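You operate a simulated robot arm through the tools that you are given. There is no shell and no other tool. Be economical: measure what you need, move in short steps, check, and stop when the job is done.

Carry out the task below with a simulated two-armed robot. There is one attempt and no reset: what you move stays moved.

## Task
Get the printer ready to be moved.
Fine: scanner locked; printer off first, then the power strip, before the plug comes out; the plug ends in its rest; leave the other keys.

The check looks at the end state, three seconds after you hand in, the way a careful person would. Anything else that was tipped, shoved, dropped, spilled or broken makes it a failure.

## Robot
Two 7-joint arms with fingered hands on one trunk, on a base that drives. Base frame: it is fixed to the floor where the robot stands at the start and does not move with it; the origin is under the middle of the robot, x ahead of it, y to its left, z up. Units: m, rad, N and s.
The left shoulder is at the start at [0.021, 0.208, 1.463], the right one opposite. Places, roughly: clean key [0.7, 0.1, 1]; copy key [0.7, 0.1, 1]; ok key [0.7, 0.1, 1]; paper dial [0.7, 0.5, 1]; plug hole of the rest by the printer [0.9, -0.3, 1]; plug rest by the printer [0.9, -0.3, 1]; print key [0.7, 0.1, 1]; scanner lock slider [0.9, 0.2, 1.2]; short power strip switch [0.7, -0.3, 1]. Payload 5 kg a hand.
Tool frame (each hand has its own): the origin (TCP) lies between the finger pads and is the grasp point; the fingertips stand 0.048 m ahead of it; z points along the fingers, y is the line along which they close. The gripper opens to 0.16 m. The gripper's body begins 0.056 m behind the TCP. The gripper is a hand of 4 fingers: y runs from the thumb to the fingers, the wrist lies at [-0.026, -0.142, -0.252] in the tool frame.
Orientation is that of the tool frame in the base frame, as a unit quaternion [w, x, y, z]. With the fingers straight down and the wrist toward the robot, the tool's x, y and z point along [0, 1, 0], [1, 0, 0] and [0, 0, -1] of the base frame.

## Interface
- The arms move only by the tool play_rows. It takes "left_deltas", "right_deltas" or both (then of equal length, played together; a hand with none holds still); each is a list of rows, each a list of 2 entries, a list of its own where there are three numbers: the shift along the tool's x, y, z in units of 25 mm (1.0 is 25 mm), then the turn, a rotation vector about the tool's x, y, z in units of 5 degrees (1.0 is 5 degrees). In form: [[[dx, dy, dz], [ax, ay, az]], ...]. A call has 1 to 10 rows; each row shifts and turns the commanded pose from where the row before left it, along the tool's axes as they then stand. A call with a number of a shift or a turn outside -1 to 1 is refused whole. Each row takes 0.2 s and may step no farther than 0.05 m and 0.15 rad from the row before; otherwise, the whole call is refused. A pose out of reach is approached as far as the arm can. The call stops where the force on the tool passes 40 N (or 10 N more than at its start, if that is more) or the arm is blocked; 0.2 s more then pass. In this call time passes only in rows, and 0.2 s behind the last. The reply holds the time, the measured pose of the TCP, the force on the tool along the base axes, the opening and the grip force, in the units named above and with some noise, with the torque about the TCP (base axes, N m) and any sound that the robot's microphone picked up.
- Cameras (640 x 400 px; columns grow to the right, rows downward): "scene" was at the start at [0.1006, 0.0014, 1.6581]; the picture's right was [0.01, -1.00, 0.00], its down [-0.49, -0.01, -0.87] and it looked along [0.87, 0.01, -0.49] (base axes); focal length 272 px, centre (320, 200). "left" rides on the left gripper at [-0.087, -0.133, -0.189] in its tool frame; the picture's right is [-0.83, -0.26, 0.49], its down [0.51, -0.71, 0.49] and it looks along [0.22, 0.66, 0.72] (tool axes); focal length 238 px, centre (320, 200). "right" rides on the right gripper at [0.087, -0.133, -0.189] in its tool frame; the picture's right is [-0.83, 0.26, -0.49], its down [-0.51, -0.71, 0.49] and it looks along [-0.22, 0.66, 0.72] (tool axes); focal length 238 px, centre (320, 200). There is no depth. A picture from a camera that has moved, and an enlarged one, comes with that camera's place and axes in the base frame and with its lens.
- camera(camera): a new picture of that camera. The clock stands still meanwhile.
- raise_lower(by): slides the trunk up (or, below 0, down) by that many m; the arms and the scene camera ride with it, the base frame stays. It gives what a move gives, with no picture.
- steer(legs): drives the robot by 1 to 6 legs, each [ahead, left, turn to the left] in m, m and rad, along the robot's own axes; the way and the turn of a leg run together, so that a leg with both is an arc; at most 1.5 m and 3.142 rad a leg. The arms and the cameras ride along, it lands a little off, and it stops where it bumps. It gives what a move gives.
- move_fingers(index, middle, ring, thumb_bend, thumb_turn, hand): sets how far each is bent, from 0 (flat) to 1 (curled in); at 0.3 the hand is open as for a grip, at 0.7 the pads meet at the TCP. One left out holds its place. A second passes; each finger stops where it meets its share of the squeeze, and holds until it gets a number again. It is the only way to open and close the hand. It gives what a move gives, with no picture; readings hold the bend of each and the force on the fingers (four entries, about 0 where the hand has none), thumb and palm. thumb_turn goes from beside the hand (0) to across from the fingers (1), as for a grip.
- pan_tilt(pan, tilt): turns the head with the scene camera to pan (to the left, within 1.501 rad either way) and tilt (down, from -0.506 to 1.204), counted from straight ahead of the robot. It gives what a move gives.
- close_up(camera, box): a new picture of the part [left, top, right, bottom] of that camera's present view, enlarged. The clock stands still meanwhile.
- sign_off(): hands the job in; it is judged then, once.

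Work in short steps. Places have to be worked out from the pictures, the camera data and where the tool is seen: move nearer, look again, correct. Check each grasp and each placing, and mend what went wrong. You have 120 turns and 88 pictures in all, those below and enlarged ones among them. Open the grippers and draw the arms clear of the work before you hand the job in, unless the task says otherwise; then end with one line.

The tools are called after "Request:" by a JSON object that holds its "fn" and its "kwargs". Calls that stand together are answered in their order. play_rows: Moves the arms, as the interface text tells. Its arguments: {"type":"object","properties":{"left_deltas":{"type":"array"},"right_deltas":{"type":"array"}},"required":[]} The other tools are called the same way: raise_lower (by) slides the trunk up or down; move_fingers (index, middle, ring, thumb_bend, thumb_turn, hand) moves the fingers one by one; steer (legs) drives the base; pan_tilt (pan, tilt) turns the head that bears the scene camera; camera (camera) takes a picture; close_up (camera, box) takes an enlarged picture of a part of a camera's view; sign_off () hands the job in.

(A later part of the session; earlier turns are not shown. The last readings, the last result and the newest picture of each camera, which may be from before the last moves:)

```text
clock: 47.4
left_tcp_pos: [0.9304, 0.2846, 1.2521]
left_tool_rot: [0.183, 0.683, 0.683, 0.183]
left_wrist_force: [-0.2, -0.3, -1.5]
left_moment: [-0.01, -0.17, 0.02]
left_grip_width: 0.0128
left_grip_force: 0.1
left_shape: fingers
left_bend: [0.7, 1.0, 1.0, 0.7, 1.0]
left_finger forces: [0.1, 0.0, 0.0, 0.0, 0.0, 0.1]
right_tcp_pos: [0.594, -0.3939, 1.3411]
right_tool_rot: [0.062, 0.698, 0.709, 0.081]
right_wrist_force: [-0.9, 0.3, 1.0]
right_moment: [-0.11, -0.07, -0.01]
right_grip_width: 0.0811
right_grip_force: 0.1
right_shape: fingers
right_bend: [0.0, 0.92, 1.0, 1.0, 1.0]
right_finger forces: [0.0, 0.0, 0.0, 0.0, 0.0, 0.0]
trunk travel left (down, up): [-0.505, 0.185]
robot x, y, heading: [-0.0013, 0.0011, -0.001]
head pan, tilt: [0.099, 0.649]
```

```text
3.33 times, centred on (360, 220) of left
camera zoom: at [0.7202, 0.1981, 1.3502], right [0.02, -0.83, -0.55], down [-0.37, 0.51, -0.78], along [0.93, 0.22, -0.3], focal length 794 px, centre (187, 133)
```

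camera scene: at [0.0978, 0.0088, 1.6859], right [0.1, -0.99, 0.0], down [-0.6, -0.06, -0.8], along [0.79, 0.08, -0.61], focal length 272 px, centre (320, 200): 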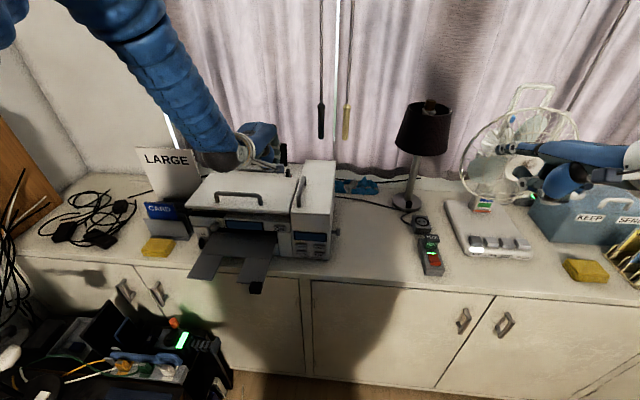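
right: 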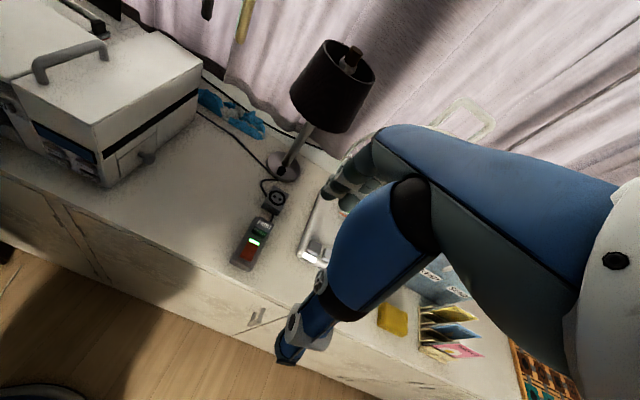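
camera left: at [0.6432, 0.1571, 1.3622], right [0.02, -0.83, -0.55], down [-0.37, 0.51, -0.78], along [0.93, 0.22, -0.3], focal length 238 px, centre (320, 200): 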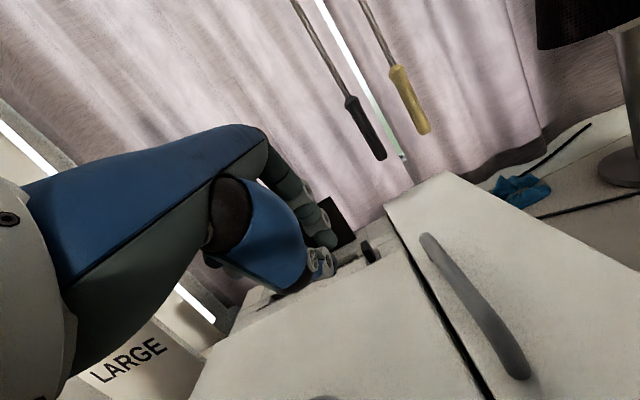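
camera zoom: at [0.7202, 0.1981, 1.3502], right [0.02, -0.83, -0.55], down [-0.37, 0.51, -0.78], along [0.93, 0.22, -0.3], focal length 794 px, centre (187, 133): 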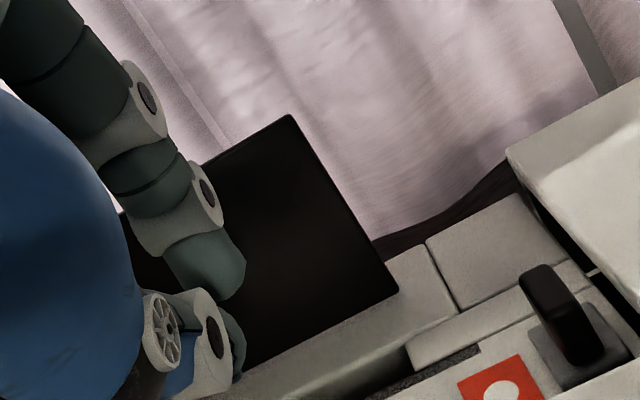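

A red field with a white symbol is exposed. I draw the left hand back and look from the head camera to read the symbol.

Request:
{"fn": "play_rows", "kwargs": {"left_deltas": [[[0.5, -0.5, -1], [0, 0, 0]], [[0.5, -1, -1], [0, 0, 0]], [[0.5, -1, -1], [0, 0, 0]], [[0.5, -1, -1], [0, 0, 0]], [[0.5, -1, -0.6], [0, 0, 0]], [[0.5, -1, -0.6], [0, 0, 0]], [[0.5, -1, -0.6], [0, 0, 0]], [[0.5, -1, -0.6], [0, 0, 0]]]}}

Request:
{"fn": "close_up", "kwargs": {"camera": "scene", "box": [265, 140, 325, 190]}}

Request:
{"fn": "close_up", "kwargs": {"camera": "left", "box": [340, 180, 500, 300]}}

```text
clock: 49.2
left_tcp_pos: [0.6883, 0.3836, 1.2972]
left_tool_rot: [0.183, 0.682, 0.684, 0.183]
left_wrist_force: [-0.1, 1.0, 0.3]
left_moment: [-0.02, -0.03, 0.0]
left_grip_width: 0.0132
left_grip_force: 0.0
left_shape: fingers
left_bend: [0.7, 1.0, 1.0, 0.7, 1.0]
left_finger forces: [0.0, 0.0, 0.0, 0.1, 0.1, 0.1]
right_tcp_pos: [0.5927, -0.3951, 1.3409]
right_tool_rot: [0.062, 0.699, 0.708, 0.081]
right_wrist_force: [-0.5, 0.6, 0.0]
right_moment: [-0.05, -0.07, -0.01]
right_grip_width: 0.0809
right_grip_force: 0.2
right_shape: fingers
right_bend: [0.0, 0.92, 1.0, 1.0, 1.0]
right_finger forces: [0.0, 0.0, 0.0, 0.0, 0.0, 0.0]
trunk travel left (down, up): [-0.505, 0.185]
robot x, y, heading: [0.0022, -0.0008, -0.005]
head pan, tilt: [0.099, 0.649]
```

```text
8.00 times, centred on (295, 165) of scene
camera zoom: at [0.0952, 0.01, 1.6861], right [0.1, -1.0, 0.0], down [-0.6, -0.06, -0.8], along [0.79, 0.08, -0.6], focal length 2172 px, centre (520, 480)
```

zoom: 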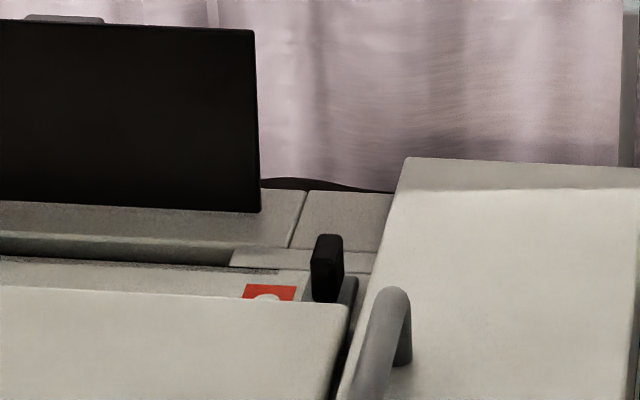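

```text
3.33 times, centred on (420, 240) of left
camera zoom: at [0.4782, 0.2967, 1.3955], right [0.02, -0.83, -0.55], down [-0.37, 0.51, -0.78], along [0.93, 0.22, -0.3], focal length 794 px, centre (-13, 67)
```

zoom: 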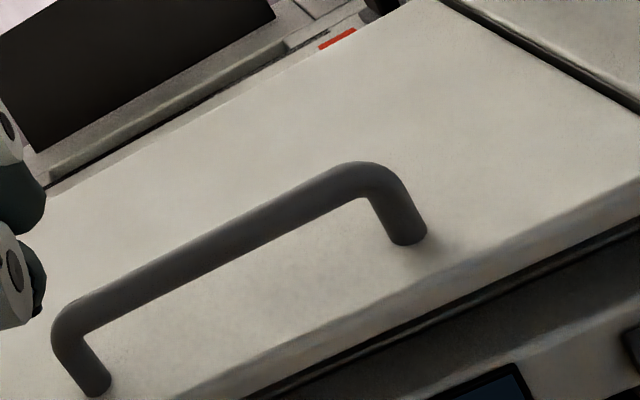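

The lock looks done. Next the strip: I level the right hand, form a pinch, and move it near the strip to look.

Request:
{"fn": "move_fingers", "kwargs": {"hand": "right", "index": 0.3, "thumb_bend": 0.3, "thumb_turn": 1, "middle": 1, "ring": 1}}

Request:
{"fn": "move_fingers", "kwargs": {"hand": "right", "index": 0.7, "thumb_bend": 0.7}}

Request:
{"fn": "play_rows", "kwargs": {"right_deltas": [[[0, 0, 0], [0.77, 0, 0]], [[0, 0, 0], [0.77, 0, 0]], [[0, 0, 0], [0.77, 0, 0]], [[0, 0.5, 1], [0, 0, 0]], [[0, 0.5, 1], [0, 0, 0]], [[0, 0.5, 1], [0, 0, 0]], [[0, 0.5, 1], [0, 0, 0]], [[0, 0.5, 1], [0, 0, 0]], [[0, 0, 1], [0, 0, 0]]]}}

Request:
{"fn": "camera", "kwargs": {"camera": "right"}}

```text
clock: 50.2
left_tcp_pos: [0.6894, 0.383, 1.2977]
left_tool_rot: [0.182, 0.682, 0.684, 0.183]
left_wrist_force: [-0.2, 0.7, -1.4]
left_moment: [0.01, -0.01, -0.02]
left_grip_width: 0.013
left_grip_force: 0.2
left_shape: fingers
left_bend: [0.7, 1.0, 1.0, 0.7, 1.0]
left_finger forces: [0.1, 0.1, 0.0, 0.0, 0.0, 0.1]
right_tcp_pos: [0.5948, -0.3948, 1.3408]
right_tool_rot: [0.061, 0.698, 0.709, 0.082]
right_wrist_force: [-0.8, 0.4, -0.2]
right_moment: [-0.01, -0.03, -0.05]
right_grip_width: 0.17
right_grip_force: 0.1
right_shape: fingers
right_bend: [0.3, 1.0, 1.0, 0.3, 0.98]
right_finger forces: [0.0, 0.0, 0.1, 0.1, 0.1, 0.1]
trunk travel left (down, up): [-0.505, 0.185]
robot x, y, heading: [-0.0002, 0.0019, -0.004]
head pan, tilt: [0.099, 0.649]
```

```text
clock: 51.2
left_tcp_pos: [0.6884, 0.3831, 1.2978]
left_tool_rot: [0.182, 0.683, 0.683, 0.183]
left_wrist_force: [-0.2, -0.6, 0.2]
left_moment: [0.01, 0.01, 0.0]
left_grip_width: 0.0131
left_grip_force: 0.1
left_shape: fingers
left_bend: [0.7, 1.0, 1.0, 0.7, 1.0]
left_finger forces: [0.0, 0.0, 0.0, 0.1, 0.1, 0.0]
right_tcp_pos: [0.5953, -0.3948, 1.3409]
right_tool_rot: [0.062, 0.699, 0.708, 0.081]
right_wrist_force: [-0.1, 0.4, 1.3]
right_moment: [0.02, 0.03, 0.03]
right_grip_width: 0.0134
right_grip_force: 0.0
right_shape: fingers
right_bend: [0.7, 1.0, 1.0, 0.7, 1.0]
right_finger forces: [0.0, 0.0, 0.0, 0.1, 0.0, 0.1]
trunk travel left (down, up): [-0.505, 0.185]
robot x, y, heading: [0.0002, -0.0012, 0.005]
head pan, tilt: [0.099, 0.649]
```

```text
clock: 53.2
left_tcp_pos: [0.6891, 0.3828, 1.2963]
left_tool_rot: [0.183, 0.683, 0.683, 0.182]
left_wrist_force: [0.7, 0.3, -0.1]
left_moment: [0.01, 0.04, 0.0]
left_grip_width: 0.0132
left_grip_force: 0.0
left_shape: fingers
left_bend: [0.7, 1.0, 1.0, 0.7, 1.0]
left_finger forces: [0.0, 0.0, 0.1, 0.1, 0.0, 0.0]
right_tcp_pos: [0.6585, -0.3905, 1.1892]
right_tool_rot: [-0.008, 0.702, 0.712, 0.01]
right_wrist_force: [0.5, -0.4, 1.1]
right_moment: [0.0, 0.1, -0.01]
right_grip_width: 0.0133
right_grip_force: 0.1
right_shape: fingers
right_bend: [0.7, 1.0, 1.0, 0.7, 1.0]
right_finger forces: [0.0, 0.1, 0.1, 0.0, 0.1, 0.1]
trunk travel left (down, up): [-0.505, 0.185]
robot x, y, heading: [-0.0015, -0.0006, -0.0]
head pan, tilt: [0.099, 0.649]
```

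```text
31 pictures are left
camera right: at [0.5243, -0.3108, 1.3824], right [0.27, -0.84, 0.47], down [-0.7, -0.5, -0.5], along [0.66, -0.19, -0.73], focal length 238 px, centre (320, 200)
```

right: 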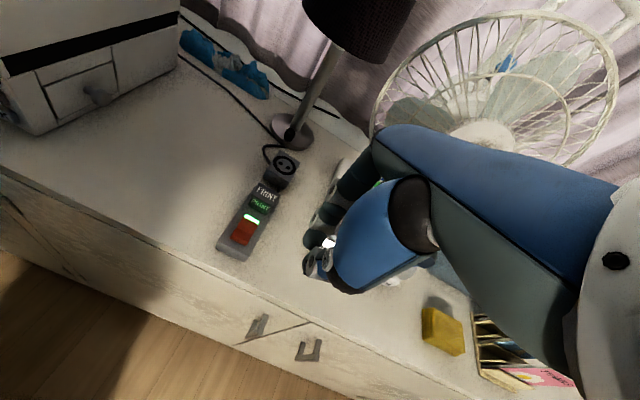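

The strip is in clear view. I enlarge it.

Request:
{"fn": "close_up", "kwargs": {"camera": "right", "box": [200, 140, 340, 260]}}

```text
3.33 times, centred on (270, 200) of right
camera zoom: at [0.5243, -0.3108, 1.3824], right [0.27, -0.84, 0.47], down [-0.7, -0.5, -0.5], along [0.66, -0.19, -0.73], focal length 794 px, centre (487, 200)
```

zoom: 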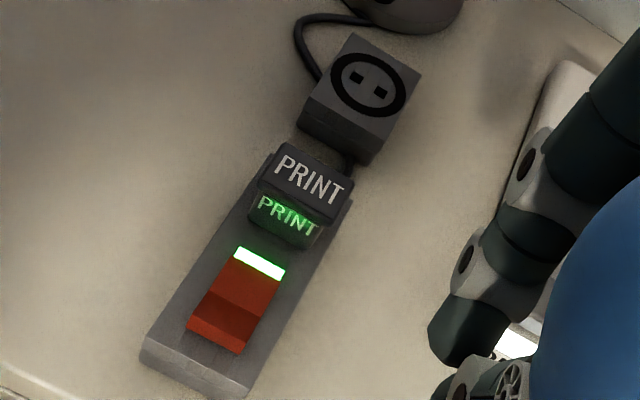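

Near end of the red rocker is raised (press it to switch off), at ≈[0.722, −0.308, 0.975]; plug top ≈[0.80, −0.308, 1.015]; rest hole ≈[0.905, −0.305]. I tilt 15° and move the pinch tip over the rocker's near end.

Request:
{"fn": "play_rows", "kwargs": {"right_deltas": [[[1, 0, 0], [-1, 0, 0]], [[1, 0, 0], [-1, 0, 0]], [[1, 0, 0], [-1, 0, 0]], [[0.06, 0.1, 0.94], [0, 0, 0]], [[0.06, 0.1, 0.94], [0, 0, 0]], [[0.06, 0.1, 0.94], [0, 0, 0]], [[0.06, 0.1, 0.94], [0, 0, 0]], [[0.06, 0.1, 0.94], [0, 0, 0]]]}}

Request:
{"fn": "close_up", "kwargs": {"camera": "right", "box": [220, 170, 420, 330]}}

```text
clock: 55.0
left_tcp_pos: [0.6883, 0.382, 1.2964]
left_tool_rot: [0.182, 0.683, 0.683, 0.183]
left_wrist_force: [0.7, 0.9, 0.2]
left_moment: [0.02, 0.02, 0.02]
left_grip_width: 0.013
left_grip_force: 0.0
left_shape: fingers
left_bend: [0.7, 1.0, 1.0, 0.7, 1.0]
left_finger forces: [0.0, 0.1, 0.0, 0.0, 0.0, 0.0]
right_tcp_pos: [0.6978, -0.3051, 1.0824]
right_tool_rot: [0.081, 0.696, 0.706, 0.103]
right_wrist_force: [-0.1, -0.7, 0.8]
right_moment: [0.03, 0.06, -0.02]
right_grip_width: 0.0136
right_grip_force: 0.0
right_shape: fingers
right_bend: [0.7, 1.0, 1.0, 0.7, 1.0]
right_finger forces: [0.0, 0.0, 0.0, 0.1, 0.0, 0.1]
trunk travel left (down, up): [-0.505, 0.185]
robot x, y, heading: [0.0002, 0.0027, -0.007]
head pan, tilt: [0.099, 0.649]
```

```text
2.50 times, centred on (320, 250) of right
camera zoom: at [0.5202, -0.2247, 1.2344], right [0.14, -0.85, 0.51], down [-0.55, -0.5, -0.67], along [0.82, -0.19, -0.53], focal length 596 px, centre (320, 75)
```

zoom: 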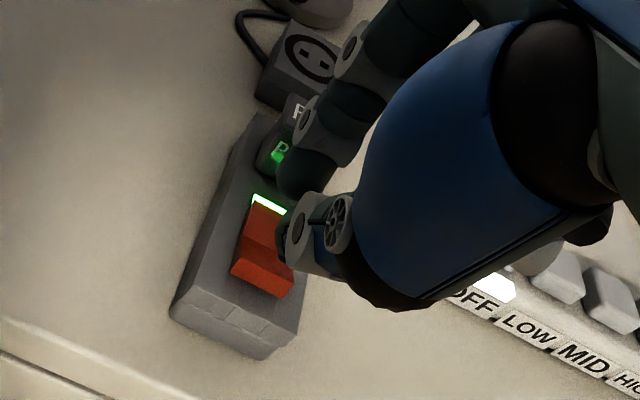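

Tip is aligned above the near end of the rocker; I advance 12 mm and press down in small steps.

Request:
{"fn": "play_rows", "kwargs": {"right_deltas": [[[0, 0.08, 0.64], [0, 0, 0]], [[0, 0.07, 0.64], [0, 0, 0]], [[0, -0.05, 0.19], [0, 0, 0]], [[0, -0.05, 0.19], [0, 0, 0]], [[0, -0.05, 0.19], [0, 0, 0]]]}}

Request:
{"fn": "close_up", "kwargs": {"camera": "right", "box": [220, 170, 380, 290]}}

```text
clock: 56.2
left_tcp_pos: [0.6873, 0.3834, 1.2978]
left_tool_rot: [0.182, 0.683, 0.683, 0.183]
left_wrist_force: [-0.5, -0.7, -0.5]
left_moment: [-0.01, -0.04, -0.01]
left_grip_width: 0.0129
left_grip_force: 0.0
left_shape: fingers
left_bend: [0.7, 1.0, 1.0, 0.7, 1.0]
left_finger forces: [0.0, 0.0, 0.0, 0.1, 0.0, 0.0]
right_tcp_pos: [0.7126, -0.3078, 1.0455]
right_tool_rot: [0.079, 0.694, 0.708, 0.104]
right_wrist_force: [-2.7, 1.9, 18.1]
right_moment: [0.18, 0.06, 0.03]
right_grip_width: 0.009
right_grip_force: 9.1
right_shape: fingers
right_bend: [0.7, 1.0, 1.0, 0.71, 1.0]
right_finger forces: [4.8, 0.0, 0.0, 0.1, 14.8, 0.0]
right hand out of reach, approached as far as the arm can: row 4
trunk travel left (down, up): [-0.505, 0.185]
robot x, y, heading: [-0.0018, 0.0012, 0.004]
head pan, tilt: [0.099, 0.649]
```

```text
3.33 times, centred on (300, 230) of right
camera zoom: at [0.5352, -0.2293, 1.1977], right [0.14, -0.85, 0.51], down [-0.55, -0.5, -0.67], along [0.82, -0.18, -0.54], focal length 794 px, centre (387, 100)
```

zoom: 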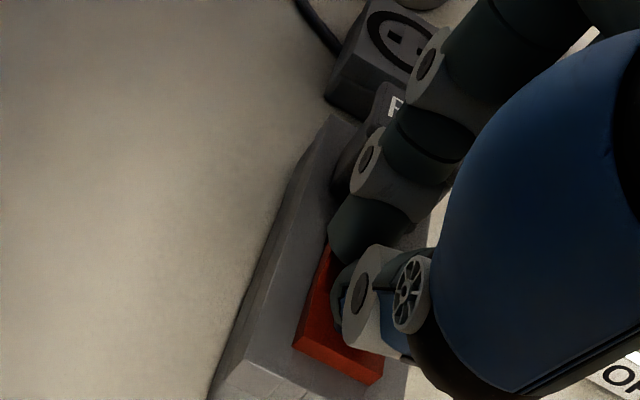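

Contact with 18 N and no green glow visible. I lift to see the switch state.

Request:
{"fn": "play_rows", "kwargs": {"right_deltas": [[[0, 0, -0.8], [0, 0, 0]], [[0, -0.8, -0.9], [0, 0, 0]], [[-0.5, -0.8, -0.9], [0, 0, 0]], [[-0.5, -0.8, -0.8], [0, 0, 0]]]}}

Request:
{"fn": "close_up", "kwargs": {"camera": "right", "box": [220, 150, 380, 270]}}

```text
clock: 57.2
left_tcp_pos: [0.6878, 0.3831, 1.2975]
left_tool_rot: [0.182, 0.682, 0.684, 0.184]
left_wrist_force: [-1.4, 0.9, 0.3]
left_moment: [-0.02, -0.03, 0.02]
left_grip_width: 0.013
left_grip_force: 0.0
left_shape: fingers
left_bend: [0.7, 1.0, 1.0, 0.7, 1.0]
left_finger forces: [0.1, 0.0, 0.0, 0.0, 0.0, 0.1]
right_tcp_pos: [0.632, -0.3334, 1.108]
right_tool_rot: [0.083, 0.695, 0.706, 0.103]
right_wrist_force: [0.1, 0.8, 0.8]
right_moment: [-0.01, -0.04, -0.03]
right_grip_width: 0.0129
right_grip_force: 0.0
right_shape: fingers
right_bend: [0.7, 1.0, 1.0, 0.7, 1.0]
right_finger forces: [0.0, 0.0, 0.1, 0.0, 0.0, 0.0]
trunk travel left (down, up): [-0.505, 0.185]
robot x, y, heading: [-0.0014, -0.0012, -0.002]
head pan, tilt: [0.099, 0.649]
```

```text
3.33 times, centred on (300, 210) of right
camera zoom: at [0.4529, -0.2543, 1.259], right [0.14, -0.85, 0.51], down [-0.55, -0.5, -0.67], along [0.82, -0.19, -0.53], focal length 794 px, centre (387, 167)
```

zoom: 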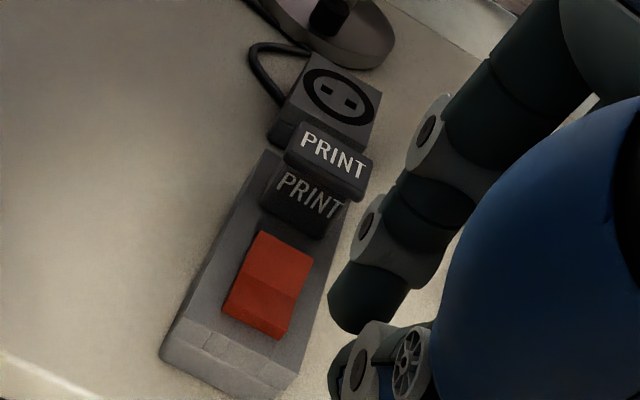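

The strip is off (lights out). Cap of the plug spans x 0.786–0.829, y −0.287…−0.329, top ≈1.015. I preshape the hand (thumb 0.6, fingers 0.45), pitch it to −10°, and go above the plug.

Request:
{"fn": "move_fingers", "kwargs": {"hand": "right", "index": 0.45, "middle": 0.45, "ring": 0.45, "thumb_bend": 0.58, "thumb_turn": 1}}

Request:
{"fn": "play_rows", "kwargs": {"right_deltas": [[[0.2, 0, -0.6], [1, 0, 0]], [[0.2, 0, -0.4], [1, 0, 0]], [[0.2, 0, 0], [1, 0, 0]], [[0.2, 0, 0], [1, 0, 0]], [[0.2, 0, 0], [1, 0, 0]]]}}

Request:
{"fn": "play_rows", "kwargs": {"right_deltas": [[[0, 0.95, -0.17], [0, 0, 0]], [[0, 0.95, -0.17], [0, 0, 0]], [[0, 0.95, -0.17], [0, 0, 0]], [[0, 0.95, -0.17], [0, 0, 0]], [[0, 0.95, -0.17], [0, 0, 0]], [[0, 0.95, -0.17], [0, 0, 0]], [[0, 0.95, -0.17], [0, 0, 0]]]}}

Request:
{"fn": "camera", "kwargs": {"camera": "right"}}

```text
clock: 58.2
left_tcp_pos: [0.6893, 0.3838, 1.2965]
left_tool_rot: [0.183, 0.683, 0.683, 0.183]
left_wrist_force: [0.1, -0.5, -0.5]
left_moment: [-0.05, 0.02, 0.01]
left_grip_width: 0.013
left_grip_force: 0.0
left_shape: fingers
left_bend: [0.7, 1.0, 1.0, 0.7, 1.0]
left_finger forces: [0.0, 0.1, 0.1, 0.0, 0.1, 0.0]
right_tcp_pos: [0.6332, -0.3345, 1.1069]
right_tool_rot: [0.083, 0.696, 0.706, 0.103]
right_wrist_force: [0.3, 0.1, 0.7]
right_moment: [0.0, 0.0, -0.01]
right_grip_width: 0.0867
right_grip_force: 0.1
right_shape: fingers
right_bend: [0.45, 0.45, 0.45, 0.57, 1.0]
right_finger forces: [0.0, 0.1, 0.0, 0.0, 0.0, 0.1]
trunk travel left (down, up): [-0.505, 0.185]
robot x, y, heading: [0.0031, -0.0005, 0.003]
head pan, tilt: [0.099, 0.649]
```

```text
clock: 59.4
left_tcp_pos: [0.6894, 0.3828, 1.2959]
left_tool_rot: [0.183, 0.683, 0.683, 0.183]
left_wrist_force: [0.9, -0.3, 0.1]
left_moment: [0.02, 0.0, 0.02]
left_grip_width: 0.013
left_grip_force: 0.1
left_shape: fingers
left_bend: [0.7, 1.0, 1.0, 0.7, 1.0]
left_finger forces: [0.0, 0.0, 0.0, 0.1, 0.1, 0.0]
right_tcp_pos: [0.6262, -0.3093, 1.1304]
right_tool_rot: [-0.07, 0.697, 0.712, -0.053]
right_wrist_force: [0.1, 0.4, -0.7]
right_moment: [-0.05, 0.02, -0.01]
right_grip_width: 0.0867
right_grip_force: 0.0
right_shape: fingers
right_bend: [0.45, 0.45, 0.45, 0.57, 1.0]
right_finger forces: [0.0, 0.0, 0.0, 0.1, 0.0, 0.0]
trunk travel left (down, up): [-0.505, 0.185]
robot x, y, heading: [0.0008, -0.0012, -0.001]
head pan, tilt: [0.099, 0.649]
```

```text
clock: 61.0
left_tcp_pos: [0.6897, 0.3832, 1.2964]
left_tool_rot: [0.181, 0.683, 0.684, 0.183]
left_wrist_force: [-0.4, 0.2, -0.1]
left_moment: [-0.02, -0.01, 0.01]
left_grip_width: 0.013
left_grip_force: 0.0
left_shape: fingers
left_bend: [0.7, 1.0, 1.0, 0.7, 1.0]
left_finger forces: [0.0, 0.0, 0.0, 0.0, 0.1, 0.1]
right_tcp_pos: [0.7956, -0.3061, 1.1298]
right_tool_rot: [-0.071, 0.698, 0.71, -0.053]
right_wrist_force: [0.4, 0.1, -0.6]
right_moment: [-0.03, -0.01, 0.0]
right_grip_width: 0.087
right_grip_force: 0.0
right_shape: fingers
right_bend: [0.45, 0.45, 0.45, 0.57, 1.0]
right_finger forces: [0.1, 0.0, 0.1, 0.0, 0.1, 0.0]
trunk travel left (down, up): [-0.505, 0.185]
robot x, y, heading: [0.0003, 0.001, -0.002]
head pan, tilt: [0.099, 0.649]
```

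```text
26 pictures are left
camera right: at [0.6968, -0.2277, 1.343], right [0.35, -0.84, 0.41], down [-0.78, -0.51, -0.37], along [0.52, -0.19, -0.83], focal length 238 px, centre (320, 200)
```

right: 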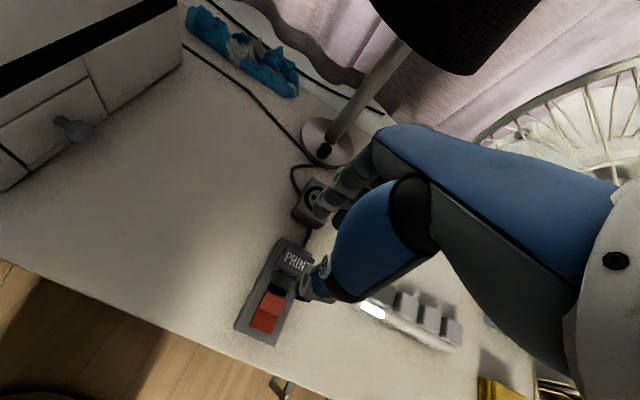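

The thumb sits ~0.753, slightly too near; I shift 17 mm forward while lowering 60 mm.

Request:
{"fn": "play_rows", "kwargs": {"right_deltas": [[[0, 0.7, 0], [0, 0, 0]], [[0, 0.1, 0.77], [0, 0, 0]], [[0, 0.1, 0.77], [0, 0, 0]], [[0, 0.08, 0.76], [0, 0, 0]]]}}

Request:
{"fn": "close_up", "kwargs": {"camera": "right", "box": [220, 150, 420, 350]}}

Request:
{"fn": "close_up", "kwargs": {"camera": "scene", "box": [370, 190, 480, 290]}}

```text
clock: 62.0
left_tcp_pos: [0.6886, 0.3826, 1.2965]
left_tool_rot: [0.183, 0.683, 0.683, 0.183]
left_wrist_force: [0.2, -1.3, -0.6]
left_moment: [0.03, 0.02, 0.0]
left_grip_width: 0.0131
left_grip_force: 0.0
left_shape: fingers
left_bend: [0.7, 1.0, 1.0, 0.7, 1.0]
left_finger forces: [0.0, 0.0, 0.0, 0.1, 0.0, 0.1]
right_tcp_pos: [0.8101, -0.305, 1.0702]
right_tool_rot: [-0.07, 0.699, 0.71, -0.053]
right_wrist_force: [-0.7, 0.5, 1.3]
right_moment: [0.03, 0.13, -0.01]
right_grip_width: 0.0876
right_grip_force: 0.9
right_shape: fingers
right_bend: [0.45, 0.45, 0.45, 0.57, 1.0]
right_finger forces: [0.1, 0.1, 0.0, 0.0, 0.7, 0.0]
trunk travel left (down, up): [-0.505, 0.185]
robot x, y, heading: [-0.004, 0.0024, 0.002]
head pan, tilt: [0.099, 0.649]
```

```text
2.00 times, centred on (320, 250) of right
camera zoom: at [0.7109, -0.2258, 1.2829], right [0.35, -0.84, 0.41], down [-0.77, -0.51, -0.38], along [0.53, -0.19, -0.83], focal length 477 px, centre (320, 100)
```

zoom: 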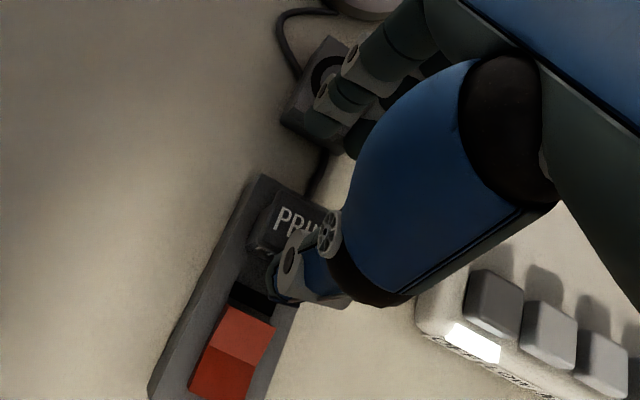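

```text
4.00 times, centred on (425, 240) of scene
camera zoom: at [0.0976, 0.0085, 1.686], right [0.1, -1.0, 0.0], down [-0.6, -0.06, -0.8], along [0.79, 0.08, -0.61], focal length 1086 px, centre (-100, 40)
```

zoom: 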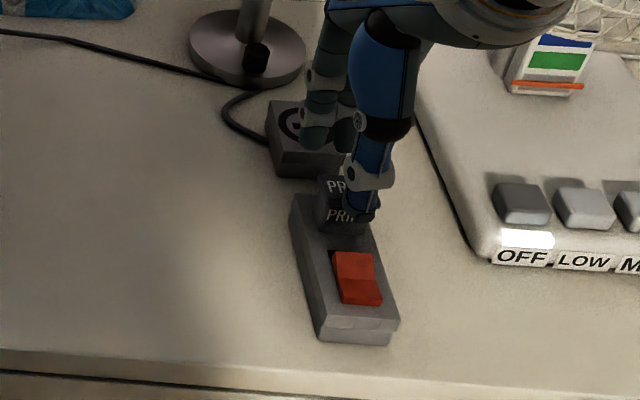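

Thumb lightly touches the cap's front face, slightly right of centre. I shift 5 mm left, 4 mm back, and lower 15 mm.

Request:
{"fn": "play_rows", "kwargs": {"right_deltas": [[[0.2, -0.16, 0], [0, 0, 0]], [[0, 0.03, 0.3], [0, 0, 0]], [[0, 0.03, 0.32], [0, 0, 0]]]}}

Request:
{"fn": "close_up", "kwargs": {"camera": "scene", "box": [390, 205, 450, 255]}}

```text
clock: 62.8
left_tcp_pos: [0.6881, 0.3831, 1.298]
left_tool_rot: [0.182, 0.682, 0.684, 0.183]
left_wrist_force: [-0.6, 0.2, 0.2]
left_moment: [0.01, -0.01, 0.03]
left_grip_width: 0.0131
left_grip_force: 0.1
left_shape: fingers
left_bend: [0.7, 1.0, 1.0, 0.7, 1.0]
left_finger forces: [0.0, 0.0, 0.0, 0.1, 0.0, 0.1]
right_tcp_pos: [0.8041, -0.2995, 1.0565]
right_tool_rot: [-0.069, 0.697, 0.712, -0.052]
right_wrist_force: [-0.2, -0.3, 0.2]
right_moment: [0.01, -0.01, -0.03]
right_grip_width: 0.0875
right_grip_force: 0.1
right_shape: fingers
right_bend: [0.45, 0.45, 0.45, 0.57, 1.0]
right_finger forces: [0.0, 0.1, 0.1, 0.0, 0.0, 0.0]
trunk travel left (down, up): [-0.505, 0.185]
robot x, y, heading: [0.0015, -0.0022, -0.0]
head pan, tilt: [0.099, 0.649]
```

```text
8.00 times, centred on (420, 230) of scene
camera zoom: at [0.0966, 0.0089, 1.686], right [0.1, -1.0, 0.0], down [-0.6, -0.06, -0.8], along [0.79, 0.08, -0.6], focal length 2172 px, centre (-480, -40)
```

zoom: 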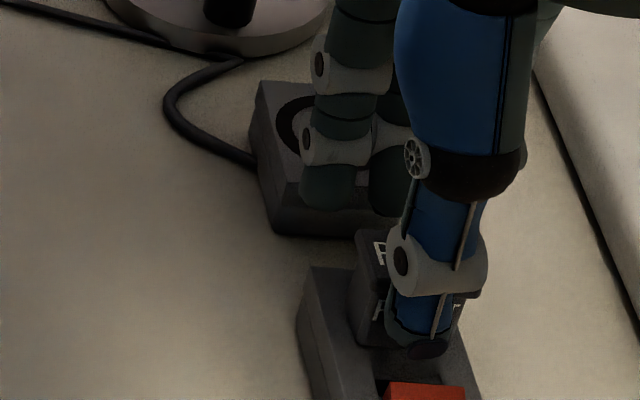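

The thumb stands squarely before the plug. I close the fingers and thumb on it.

Request:
{"fn": "move_fingers", "kwargs": {"hand": "right", "index": 0.8, "middle": 0.8, "ring": 0.8, "thumb_bend": 0.7}}

Request:
{"fn": "close_up", "kwargs": {"camera": "right", "box": [240, 180, 380, 310]}}

```text
clock: 63.8
left_tcp_pos: [0.6893, 0.3848, 1.2967]
left_tool_rot: [0.184, 0.683, 0.683, 0.183]
left_wrist_force: [0.3, 0.4, -1.4]
left_moment: [0.03, -0.03, -0.02]
left_grip_width: 0.013
left_grip_force: 0.1
left_shape: fingers
left_bend: [0.7, 1.0, 1.0, 0.7, 1.0]
left_finger forces: [0.0, 0.0, 0.0, 0.1, 0.0, 0.0]
right_tcp_pos: [0.804, -0.299, 1.0556]
right_tool_rot: [-0.07, 0.698, 0.71, -0.052]
right_wrist_force: [0.2, -0.4, -1.3]
right_moment: [0.02, -0.02, -0.01]
right_grip_width: 0.0369
right_grip_force: 20.9
right_shape: fingers
right_bend: [0.71, 0.67, 0.8, 0.63, 1.0]
right_finger forces: [11.1, 9.9, 0.1, 0.0, 19.9, 0.1]
trunk travel left (down, up): [-0.505, 0.185]
robot x, y, heading: [0.0012, 0.0006, 0.002]
head pan, tilt: [0.099, 0.649]
```

```text
3.08 times, centred on (310, 245) of right
camera zoom: at [0.7057, -0.2198, 1.2684], right [0.35, -0.84, 0.41], down [-0.77, -0.51, -0.37], along [0.52, -0.19, -0.83], focal length 733 px, centre (351, 62)
```

zoom: 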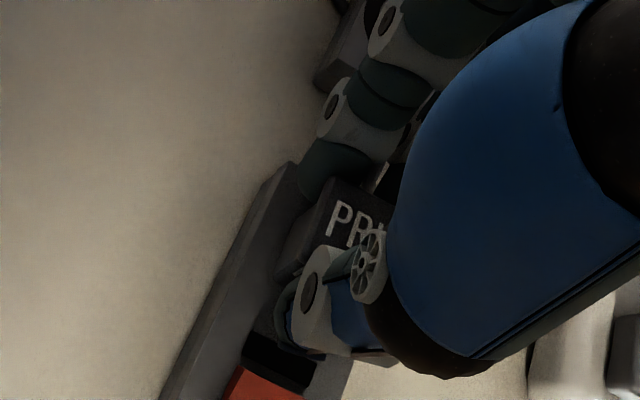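

Firm grip: 21 N, width 37 mm. I pull straight up.

Request:
{"fn": "play_rows", "kwargs": {"right_deltas": [[[0, -0.05, -0.4], [0, 0, 0]], [[0, -0.05, -0.4], [0, 0, 0]], [[0, -0.08, -0.7], [0, 0, 0]], [[0, -0.08, -0.7], [0, 0, 0]]]}}

Request:
{"fn": "close_up", "kwargs": {"camera": "scene", "box": [380, 180, 470, 280]}}

```text
clock: 64.8
left_tcp_pos: [0.6888, 0.3827, 1.2976]
left_tool_rot: [0.183, 0.683, 0.683, 0.183]
left_wrist_force: [-0.4, 0.3, 0.3]
left_moment: [-0.05, -0.02, 0.0]
left_grip_width: 0.0131
left_grip_force: 0.1
left_shape: fingers
left_bend: [0.7, 1.0, 1.0, 0.7, 1.0]
left_finger forces: [0.0, 0.0, 0.0, 0.1, 0.0, 0.1]
right_tcp_pos: [0.806, -0.3003, 1.1126]
right_tool_rot: [-0.071, 0.698, 0.711, -0.053]
right_wrist_force: [-0.1, 0.1, -0.8]
right_moment: [-0.01, -0.07, 0.0]
right_grip_width: 0.0369
right_grip_force: 20.7
right_shape: fingers
right_bend: [0.71, 0.67, 0.8, 0.63, 1.0]
right_finger forces: [10.9, 9.8, 0.0, 0.0, 19.7, 0.1]
trunk travel left (down, up): [-0.505, 0.185]
robot x, y, heading: [0.0001, -0.0011, -0.001]
head pan, tilt: [0.099, 0.649]
```

```text
4.00 times, centred on (425, 230) of scene
camera zoom: at [0.0958, 0.0092, 1.6861], right [0.1, -0.99, 0.0], down [-0.6, -0.06, -0.8], along [0.79, 0.08, -0.6], focal length 1086 px, centre (-100, 80)
```

zoom: 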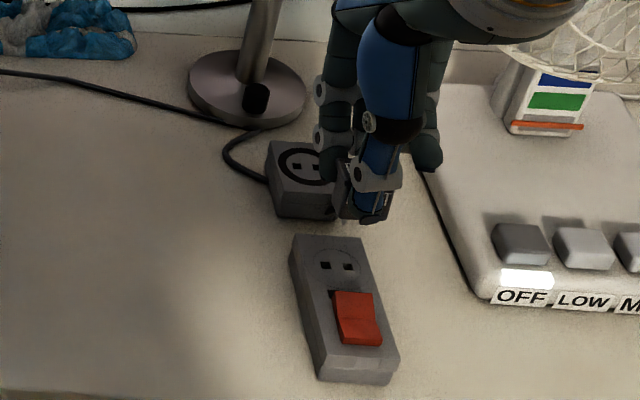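

The plug is out cleanly; the rest socket is similar to the strip's. I lift further so the rest hole becomes visible.

Request:
{"fn": "play_rows", "kwargs": {"right_deltas": [[[-0.5, -0.7, -1], [0, 0, 0]], [[-0.5, -0.7, -1], [0, 0, 0]], [[-0.5, -0.7, -1], [0, 0, 0]], [[-0.5, -0.7, -1], [0, 0, 0]]]}}

Request:
{"fn": "close_up", "kwargs": {"camera": "scene", "box": [390, 200, 450, 280]}}

Request:
{"fn": "close_up", "kwargs": {"camera": "right", "box": [200, 130, 360, 290]}}

```text
clock: 65.8
left_tcp_pos: [0.6866, 0.3824, 1.2989]
left_tool_rot: [0.184, 0.683, 0.683, 0.184]
left_wrist_force: [-1.5, 0.5, 0.5]
left_moment: [0.04, -0.07, 0.01]
left_grip_width: 0.013
left_grip_force: 0.0
left_shape: fingers
left_bend: [0.7, 1.0, 1.0, 0.7, 1.0]
left_finger forces: [0.1, 0.0, 0.1, 0.0, 0.0, 0.0]
right_tcp_pos: [0.7552, -0.3553, 1.2227]
right_tool_rot: [-0.07, 0.697, 0.711, -0.052]
right_wrist_force: [-1.5, 0.2, -2.0]
right_moment: [0.04, -0.17, -0.02]
right_grip_width: 0.0368
right_grip_force: 19.9
right_shape: fingers
right_bend: [0.71, 0.67, 0.8, 0.63, 1.0]
right_finger forces: [10.8, 9.9, 0.0, 0.0, 19.6, 0.0]
trunk travel left (down, up): [-0.505, 0.185]
robot x, y, heading: [-0.0, 0.0004, -0.002]
head pan, tilt: [0.099, 0.649]
```

```text
5.00 times, centred on (420, 240) of scene
camera zoom: at [0.0939, 0.0082, 1.6863], right [0.1, -0.99, 0.0], down [-0.6, -0.06, -0.8], along [0.79, 0.08, -0.6], focal length 1357 px, centre (-180, 0)
```

zoom: 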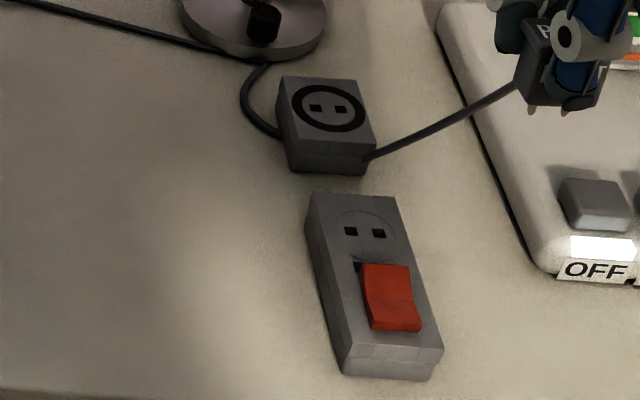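

```text
2.50 times, centred on (280, 210) of right
camera zoom: at [0.6559, -0.2749, 1.4345], right [0.35, -0.84, 0.41], down [-0.77, -0.51, -0.38], along [0.53, -0.19, -0.83], focal length 596 px, centre (420, 175)
```

zoom: 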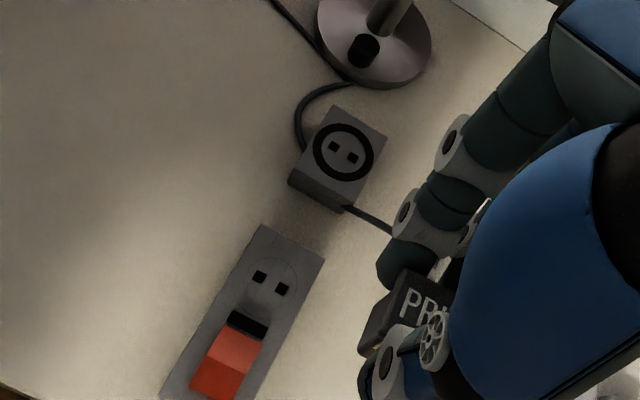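

Both holes triangulate well: strip [0.795,−0.308,0.975], rest [0.928,−0.309,0.974]; so the hand's target is the unplug pose plus 0.133 in x: TCP ≈[0.937,−0.301,1.056]. The lamp shade is near, so I approach low and check.

Request:
{"fn": "play_rows", "kwargs": {"right_deltas": [[[0.367, 0.858, 0.72], [0, 0, 0]], [[0.367, 0.858, 0.72], [0, 0, 0]], [[0.367, 0.858, 0.72], [0, 0, 0]], [[0.367, 0.858, 0.72], [0, 0, 0]], [[0.367, 0.858, 0.72], [0, 0, 0]], [[0.367, 0.858, 0.72], [0, 0, 0]]]}}

Request:
{"fn": "close_up", "kwargs": {"camera": "scene", "box": [350, 80, 510, 240]}}

Request:
{"fn": "camera", "kwargs": {"camera": "right"}}

```text
clock: 67.2
left_tcp_pos: [0.6897, 0.3816, 1.2958]
left_tool_rot: [0.182, 0.683, 0.683, 0.183]
left_wrist_force: [1.3, -0.2, -0.4]
left_moment: [-0.02, 0.02, 0.01]
left_grip_width: 0.0129
left_grip_force: 0.0
left_shape: fingers
left_bend: [0.7, 1.0, 1.0, 0.7, 1.0]
left_finger forces: [0.0, 0.0, 0.1, 0.0, 0.1, 0.1]
right_tcp_pos: [0.8663, -0.2948, 1.0927]
right_tool_rot: [-0.071, 0.698, 0.711, -0.053]
right_wrist_force: [1.7, -0.7, 0.4]
right_moment: [0.03, 0.1, -0.01]
right_grip_width: 0.0366
right_grip_force: 20.1
right_shape: fingers
right_bend: [0.71, 0.67, 0.8, 0.63, 1.0]
right_finger forces: [10.7, 9.7, 0.0, 0.0, 19.3, 0.1]
trunk travel left (down, up): [-0.505, 0.185]
robot x, y, heading: [0.0019, 0.0036, -0.002]
head pan, tilt: [0.099, 0.649]
```

```text
2.50 times, centred on (430, 160) of scene
camera zoom: at [0.0988, 0.0091, 1.6858], right [0.1, -1.0, 0.0], down [-0.6, -0.06, -0.8], along [0.79, 0.08, -0.61], focal length 679 px, centre (45, 300)
```

zoom: 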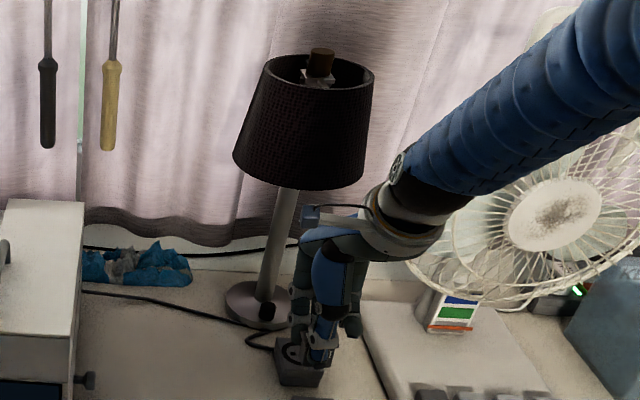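

```text
17 pictures are left
camera right: at [0.7676, -0.215, 1.3051], right [0.35, -0.84, 0.41], down [-0.78, -0.51, -0.37], along [0.52, -0.19, -0.83], focal length 238 px, centre (320, 200)
```

right: 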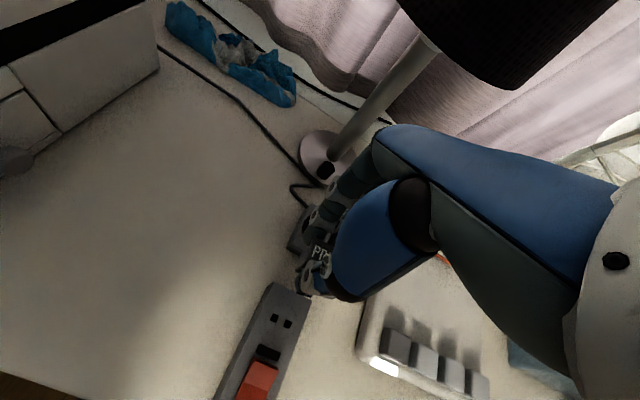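

Clearances to shade and stem look sufficient (≥3 cm). I move over the rest hole at this height.

Request:
{"fn": "play_rows", "kwargs": {"right_deltas": [[[-0.07, 0.94, -0.12], [0, 0, 0]], [[-0.07, 0.94, -0.12], [0, 0, 0]], [[-0.07, 0.94, -0.12], [0, 0, 0]]]}}

Request:
{"fn": "close_up", "kwargs": {"camera": "scene", "box": [395, 190, 445, 240]}}

Request:
{"fn": "close_up", "kwargs": {"camera": "right", "box": [260, 100, 400, 310]}}

```text
clock: 68.0
left_tcp_pos: [0.6887, 0.3809, 1.2959]
left_tool_rot: [0.183, 0.684, 0.682, 0.183]
left_wrist_force: [0.1, -0.7, -0.1]
left_moment: [0.05, 0.02, -0.03]
left_grip_width: 0.0132
left_grip_force: 0.1
left_shape: fingers
left_bend: [0.7, 1.0, 1.0, 0.7, 1.0]
left_finger forces: [0.0, 0.0, 0.0, 0.0, 0.1, 0.0]
right_tcp_pos: [0.9348, -0.2973, 1.0902]
right_tool_rot: [-0.07, 0.698, 0.711, -0.053]
right_wrist_force: [0.4, -0.1, -0.7]
right_moment: [-0.01, 0.05, 0.03]
right_grip_width: 0.0365
right_grip_force: 19.5
right_shape: fingers
right_bend: [0.71, 0.67, 0.8, 0.63, 1.0]
right_finger forces: [10.5, 9.7, 0.1, 0.0, 19.3, 0.0]
trunk travel left (down, up): [-0.505, 0.185]
robot x, y, heading: [-0.0011, 0.0019, -0.001]
head pan, tilt: [0.099, 0.649]
```

```text
8.00 times, centred on (420, 215) of scene
camera zoom: at [0.0971, 0.0087, 1.686], right [0.1, -1.0, 0.0], down [-0.6, -0.06, -0.8], along [0.79, 0.08, -0.61], focal length 2172 px, centre (-480, 80)
```

zoom: 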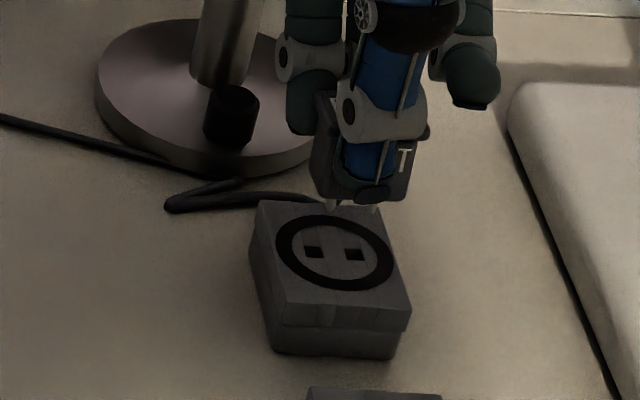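

```text
1.90 times, centred on (330, 205) of right
camera zoom: at [0.8362, -0.2188, 1.3021], right [0.35, -0.84, 0.41], down [-0.78, -0.51, -0.37], along [0.52, -0.19, -0.83], focal length 454 px, centre (301, 190)
```

zoom: 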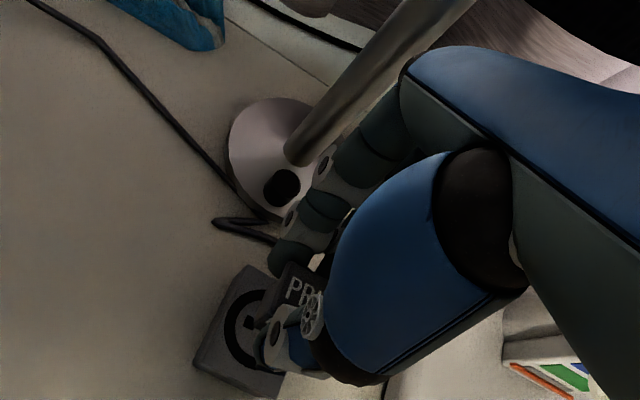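

The pins appear a bit farther forward than expected, hinting the plug may lean in the grip. I zoom in tightly to see its attitude.

Request:
{"fn": "close_up", "kwargs": {"camera": "scene", "box": [425, 198, 453, 218]}}

Request:
{"fn": "close_up", "kwargs": {"camera": "right", "box": [295, 220, 345, 270]}}

```text
16.00 times, centred on (439, 208) of scene
camera zoom: at [0.0971, 0.0087, 1.686], right [0.1, -1.0, 0.0], down [-0.6, -0.06, -0.8], along [0.79, 0.08, -0.61], focal length 4344 px, centre (-1584, 72)
```

zoom: 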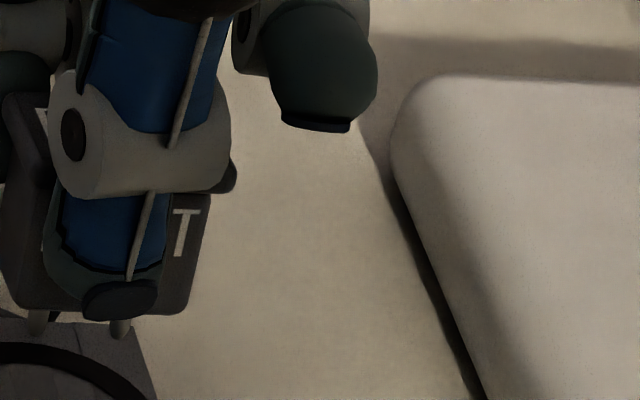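

```text
8.00 times, centred on (320, 245) of right
camera zoom: at [0.8362, -0.2188, 1.3021], right [0.35, -0.84, 0.41], down [-0.78, -0.51, -0.37], along [0.52, -0.19, -0.83], focal length 1907 px, centre (320, -160)
```

zoom: 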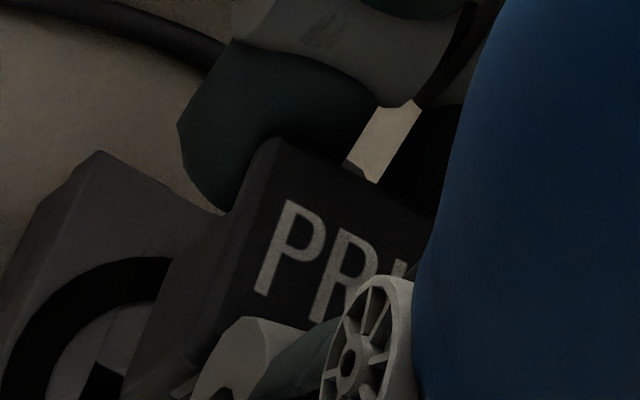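

Comparing pin and hole pixels, the pins look ~8 mm too far forward and ~5 mm right. I correct that while lowering 14 mm, then judge with the pins close to the holes.

Request:
{"fn": "play_rows", "kwargs": {"right_deltas": [[[0.2, -0.32, 0.04], [0, 0, 0]], [[0, 0.03, 0.28], [0, 0, 0]], [[0, 0.03, 0.28], [0, 0, 0]]]}}

Request:
{"fn": "close_up", "kwargs": {"camera": "scene", "box": [404, 202, 440, 226]}}

```text
clock: 68.8
left_tcp_pos: [0.6897, 0.382, 1.2965]
left_tool_rot: [0.183, 0.683, 0.683, 0.183]
left_wrist_force: [1.2, -0.1, 0.0]
left_moment: [0.0, 0.01, 0.02]
left_grip_width: 0.0135
left_grip_force: 0.0
left_shape: fingers
left_bend: [0.7, 1.0, 1.0, 0.7, 1.0]
left_finger forces: [0.0, 0.0, 0.0, 0.0, 0.0, 0.0]
right_tcp_pos: [0.9256, -0.293, 1.0763]
right_tool_rot: [-0.071, 0.698, 0.711, -0.052]
right_wrist_force: [1.0, -0.6, -0.4]
right_moment: [0.01, 0.0, 0.02]
right_grip_width: 0.0367
right_grip_force: 19.6
right_shape: fingers
right_bend: [0.71, 0.67, 0.8, 0.63, 1.0]
right_finger forces: [10.6, 9.8, 0.0, 0.2, 19.2, 0.1]
trunk travel left (down, up): [-0.505, 0.185]
robot x, y, heading: [-0.0041, -0.0006, 0.004]
head pan, tilt: [0.099, 0.649]
```

```text
16.00 times, centred on (422, 214) of scene
camera zoom: at [0.0969, 0.0088, 1.686], right [0.1, -1.0, 0.0], down [-0.6, -0.06, -0.8], along [0.79, 0.08, -0.61], focal length 4344 px, centre (-1312, -24)
```

zoom: 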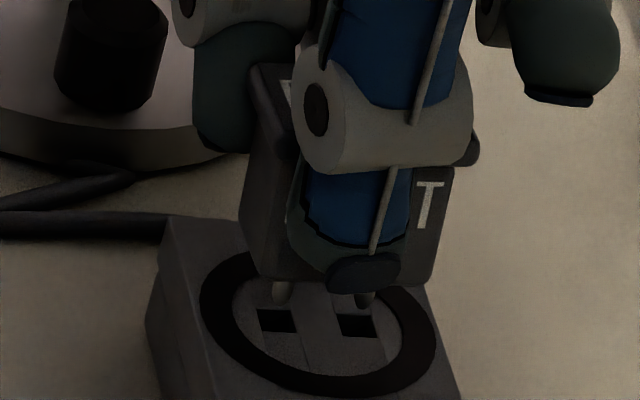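

The pins now sit just above the holes, nearly aligned. I lower 10 mm in small steps and read the force.

Request:
{"fn": "play_rows", "kwargs": {"right_deltas": [[[0, 0.08, 0.13], [0, 0, 0]], [[0, 0.02, 0.13], [0, 0, 0]], [[0, 0.02, 0.13], [0, 0, 0]]]}}

Request:
{"fn": "close_up", "kwargs": {"camera": "scene", "box": [404, 202, 440, 226]}}

```text
clock: 69.6
left_tcp_pos: [0.6895, 0.3832, 1.2956]
left_tool_rot: [0.182, 0.683, 0.683, 0.182]
left_wrist_force: [0.9, 0.4, 0.5]
left_moment: [-0.01, 0.0, 0.0]
left_grip_width: 0.0133
left_grip_force: 0.1
left_shape: fingers
left_bend: [0.7, 1.0, 1.0, 0.7, 1.0]
left_finger forces: [0.0, 0.1, 0.0, 0.0, 0.0, 0.0]
right_tcp_pos: [0.9284, -0.2922, 1.0666]
right_tool_rot: [-0.071, 0.698, 0.711, -0.052]
right_wrist_force: [-0.5, -0.7, -0.7]
right_moment: [0.02, -0.02, -0.01]
right_grip_width: 0.0365
right_grip_force: 19.8
right_shape: fingers
right_bend: [0.71, 0.67, 0.8, 0.63, 1.0]
right_finger forces: [10.5, 9.8, 0.0, 0.1, 19.3, 0.0]
trunk travel left (down, up): [-0.505, 0.185]
robot x, y, heading: [0.0012, 0.0014, 0.0]
head pan, tilt: [0.099, 0.649]
```

```text
16.00 times, centred on (422, 214) of scene
camera zoom: at [0.0969, 0.009, 1.686], right [0.1, -1.0, 0.0], down [-0.6, -0.06, -0.8], along [0.79, 0.08, -0.61], focal length 4344 px, centre (-1312, -24)
```

zoom: 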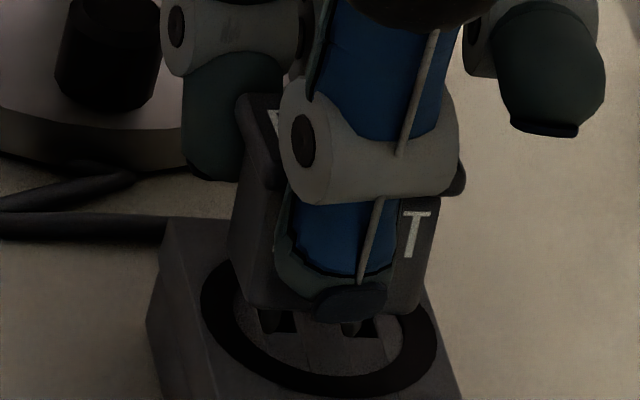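

No contact force; the pins are at the hole mouths, slightly left of centre. I shift 2 mm right and lower on.

Request:
{"fn": "play_rows", "kwargs": {"right_deltas": [[[-0.08, 0, 0], [0, 0, 0]], [[0, 0.02, 0.14], [0, 0, 0]], [[0, 0.02, 0.14], [0, 0, 0]]]}}

Request:
{"fn": "close_up", "kwargs": {"camera": "scene", "box": [404, 202, 440, 226]}}

```text
clock: 70.4
left_tcp_pos: [0.688, 0.3829, 1.2985]
left_tool_rot: [0.183, 0.683, 0.683, 0.184]
left_wrist_force: [-0.7, -0.4, 0.7]
left_moment: [-0.02, 0.0, 0.0]
left_grip_width: 0.0132
left_grip_force: 0.2
left_shape: fingers
left_bend: [0.7, 1.0, 1.0, 0.7, 1.0]
left_finger forces: [0.0, 0.0, 0.0, 0.0, 0.0, 0.0]
right_tcp_pos: [0.9278, -0.2933, 1.0608]
right_tool_rot: [-0.069, 0.698, 0.711, -0.05]
right_wrist_force: [-0.1, -0.5, 8.2]
right_moment: [0.01, 0.08, -0.04]
right_grip_width: 0.0364
right_grip_force: 21.3
right_shape: fingers
right_bend: [0.71, 0.67, 0.8, 0.63, 1.0]
right_finger forces: [10.9, 10.2, 0.1, 0.0, 20.1, 0.0]
trunk travel left (down, up): [-0.505, 0.185]
robot x, y, heading: [0.0022, -0.0017, -0.001]
head pan, tilt: [0.099, 0.649]
```

```text
16.00 times, centred on (422, 214) of scene
camera zoom: at [0.0953, 0.0093, 1.6862], right [0.1, -1.0, 0.0], down [-0.6, -0.06, -0.8], along [0.79, 0.08, -0.6], focal length 4344 px, centre (-1312, -24)
```

zoom: 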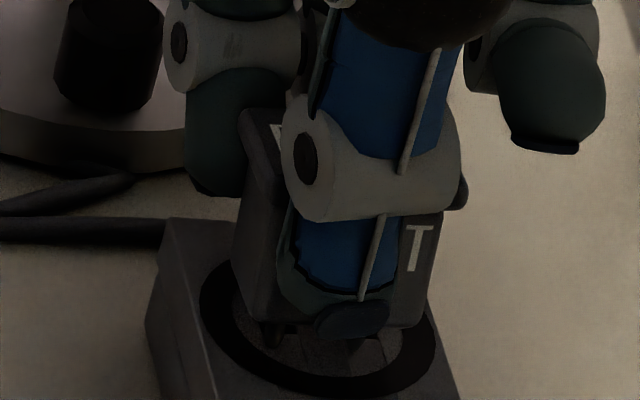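

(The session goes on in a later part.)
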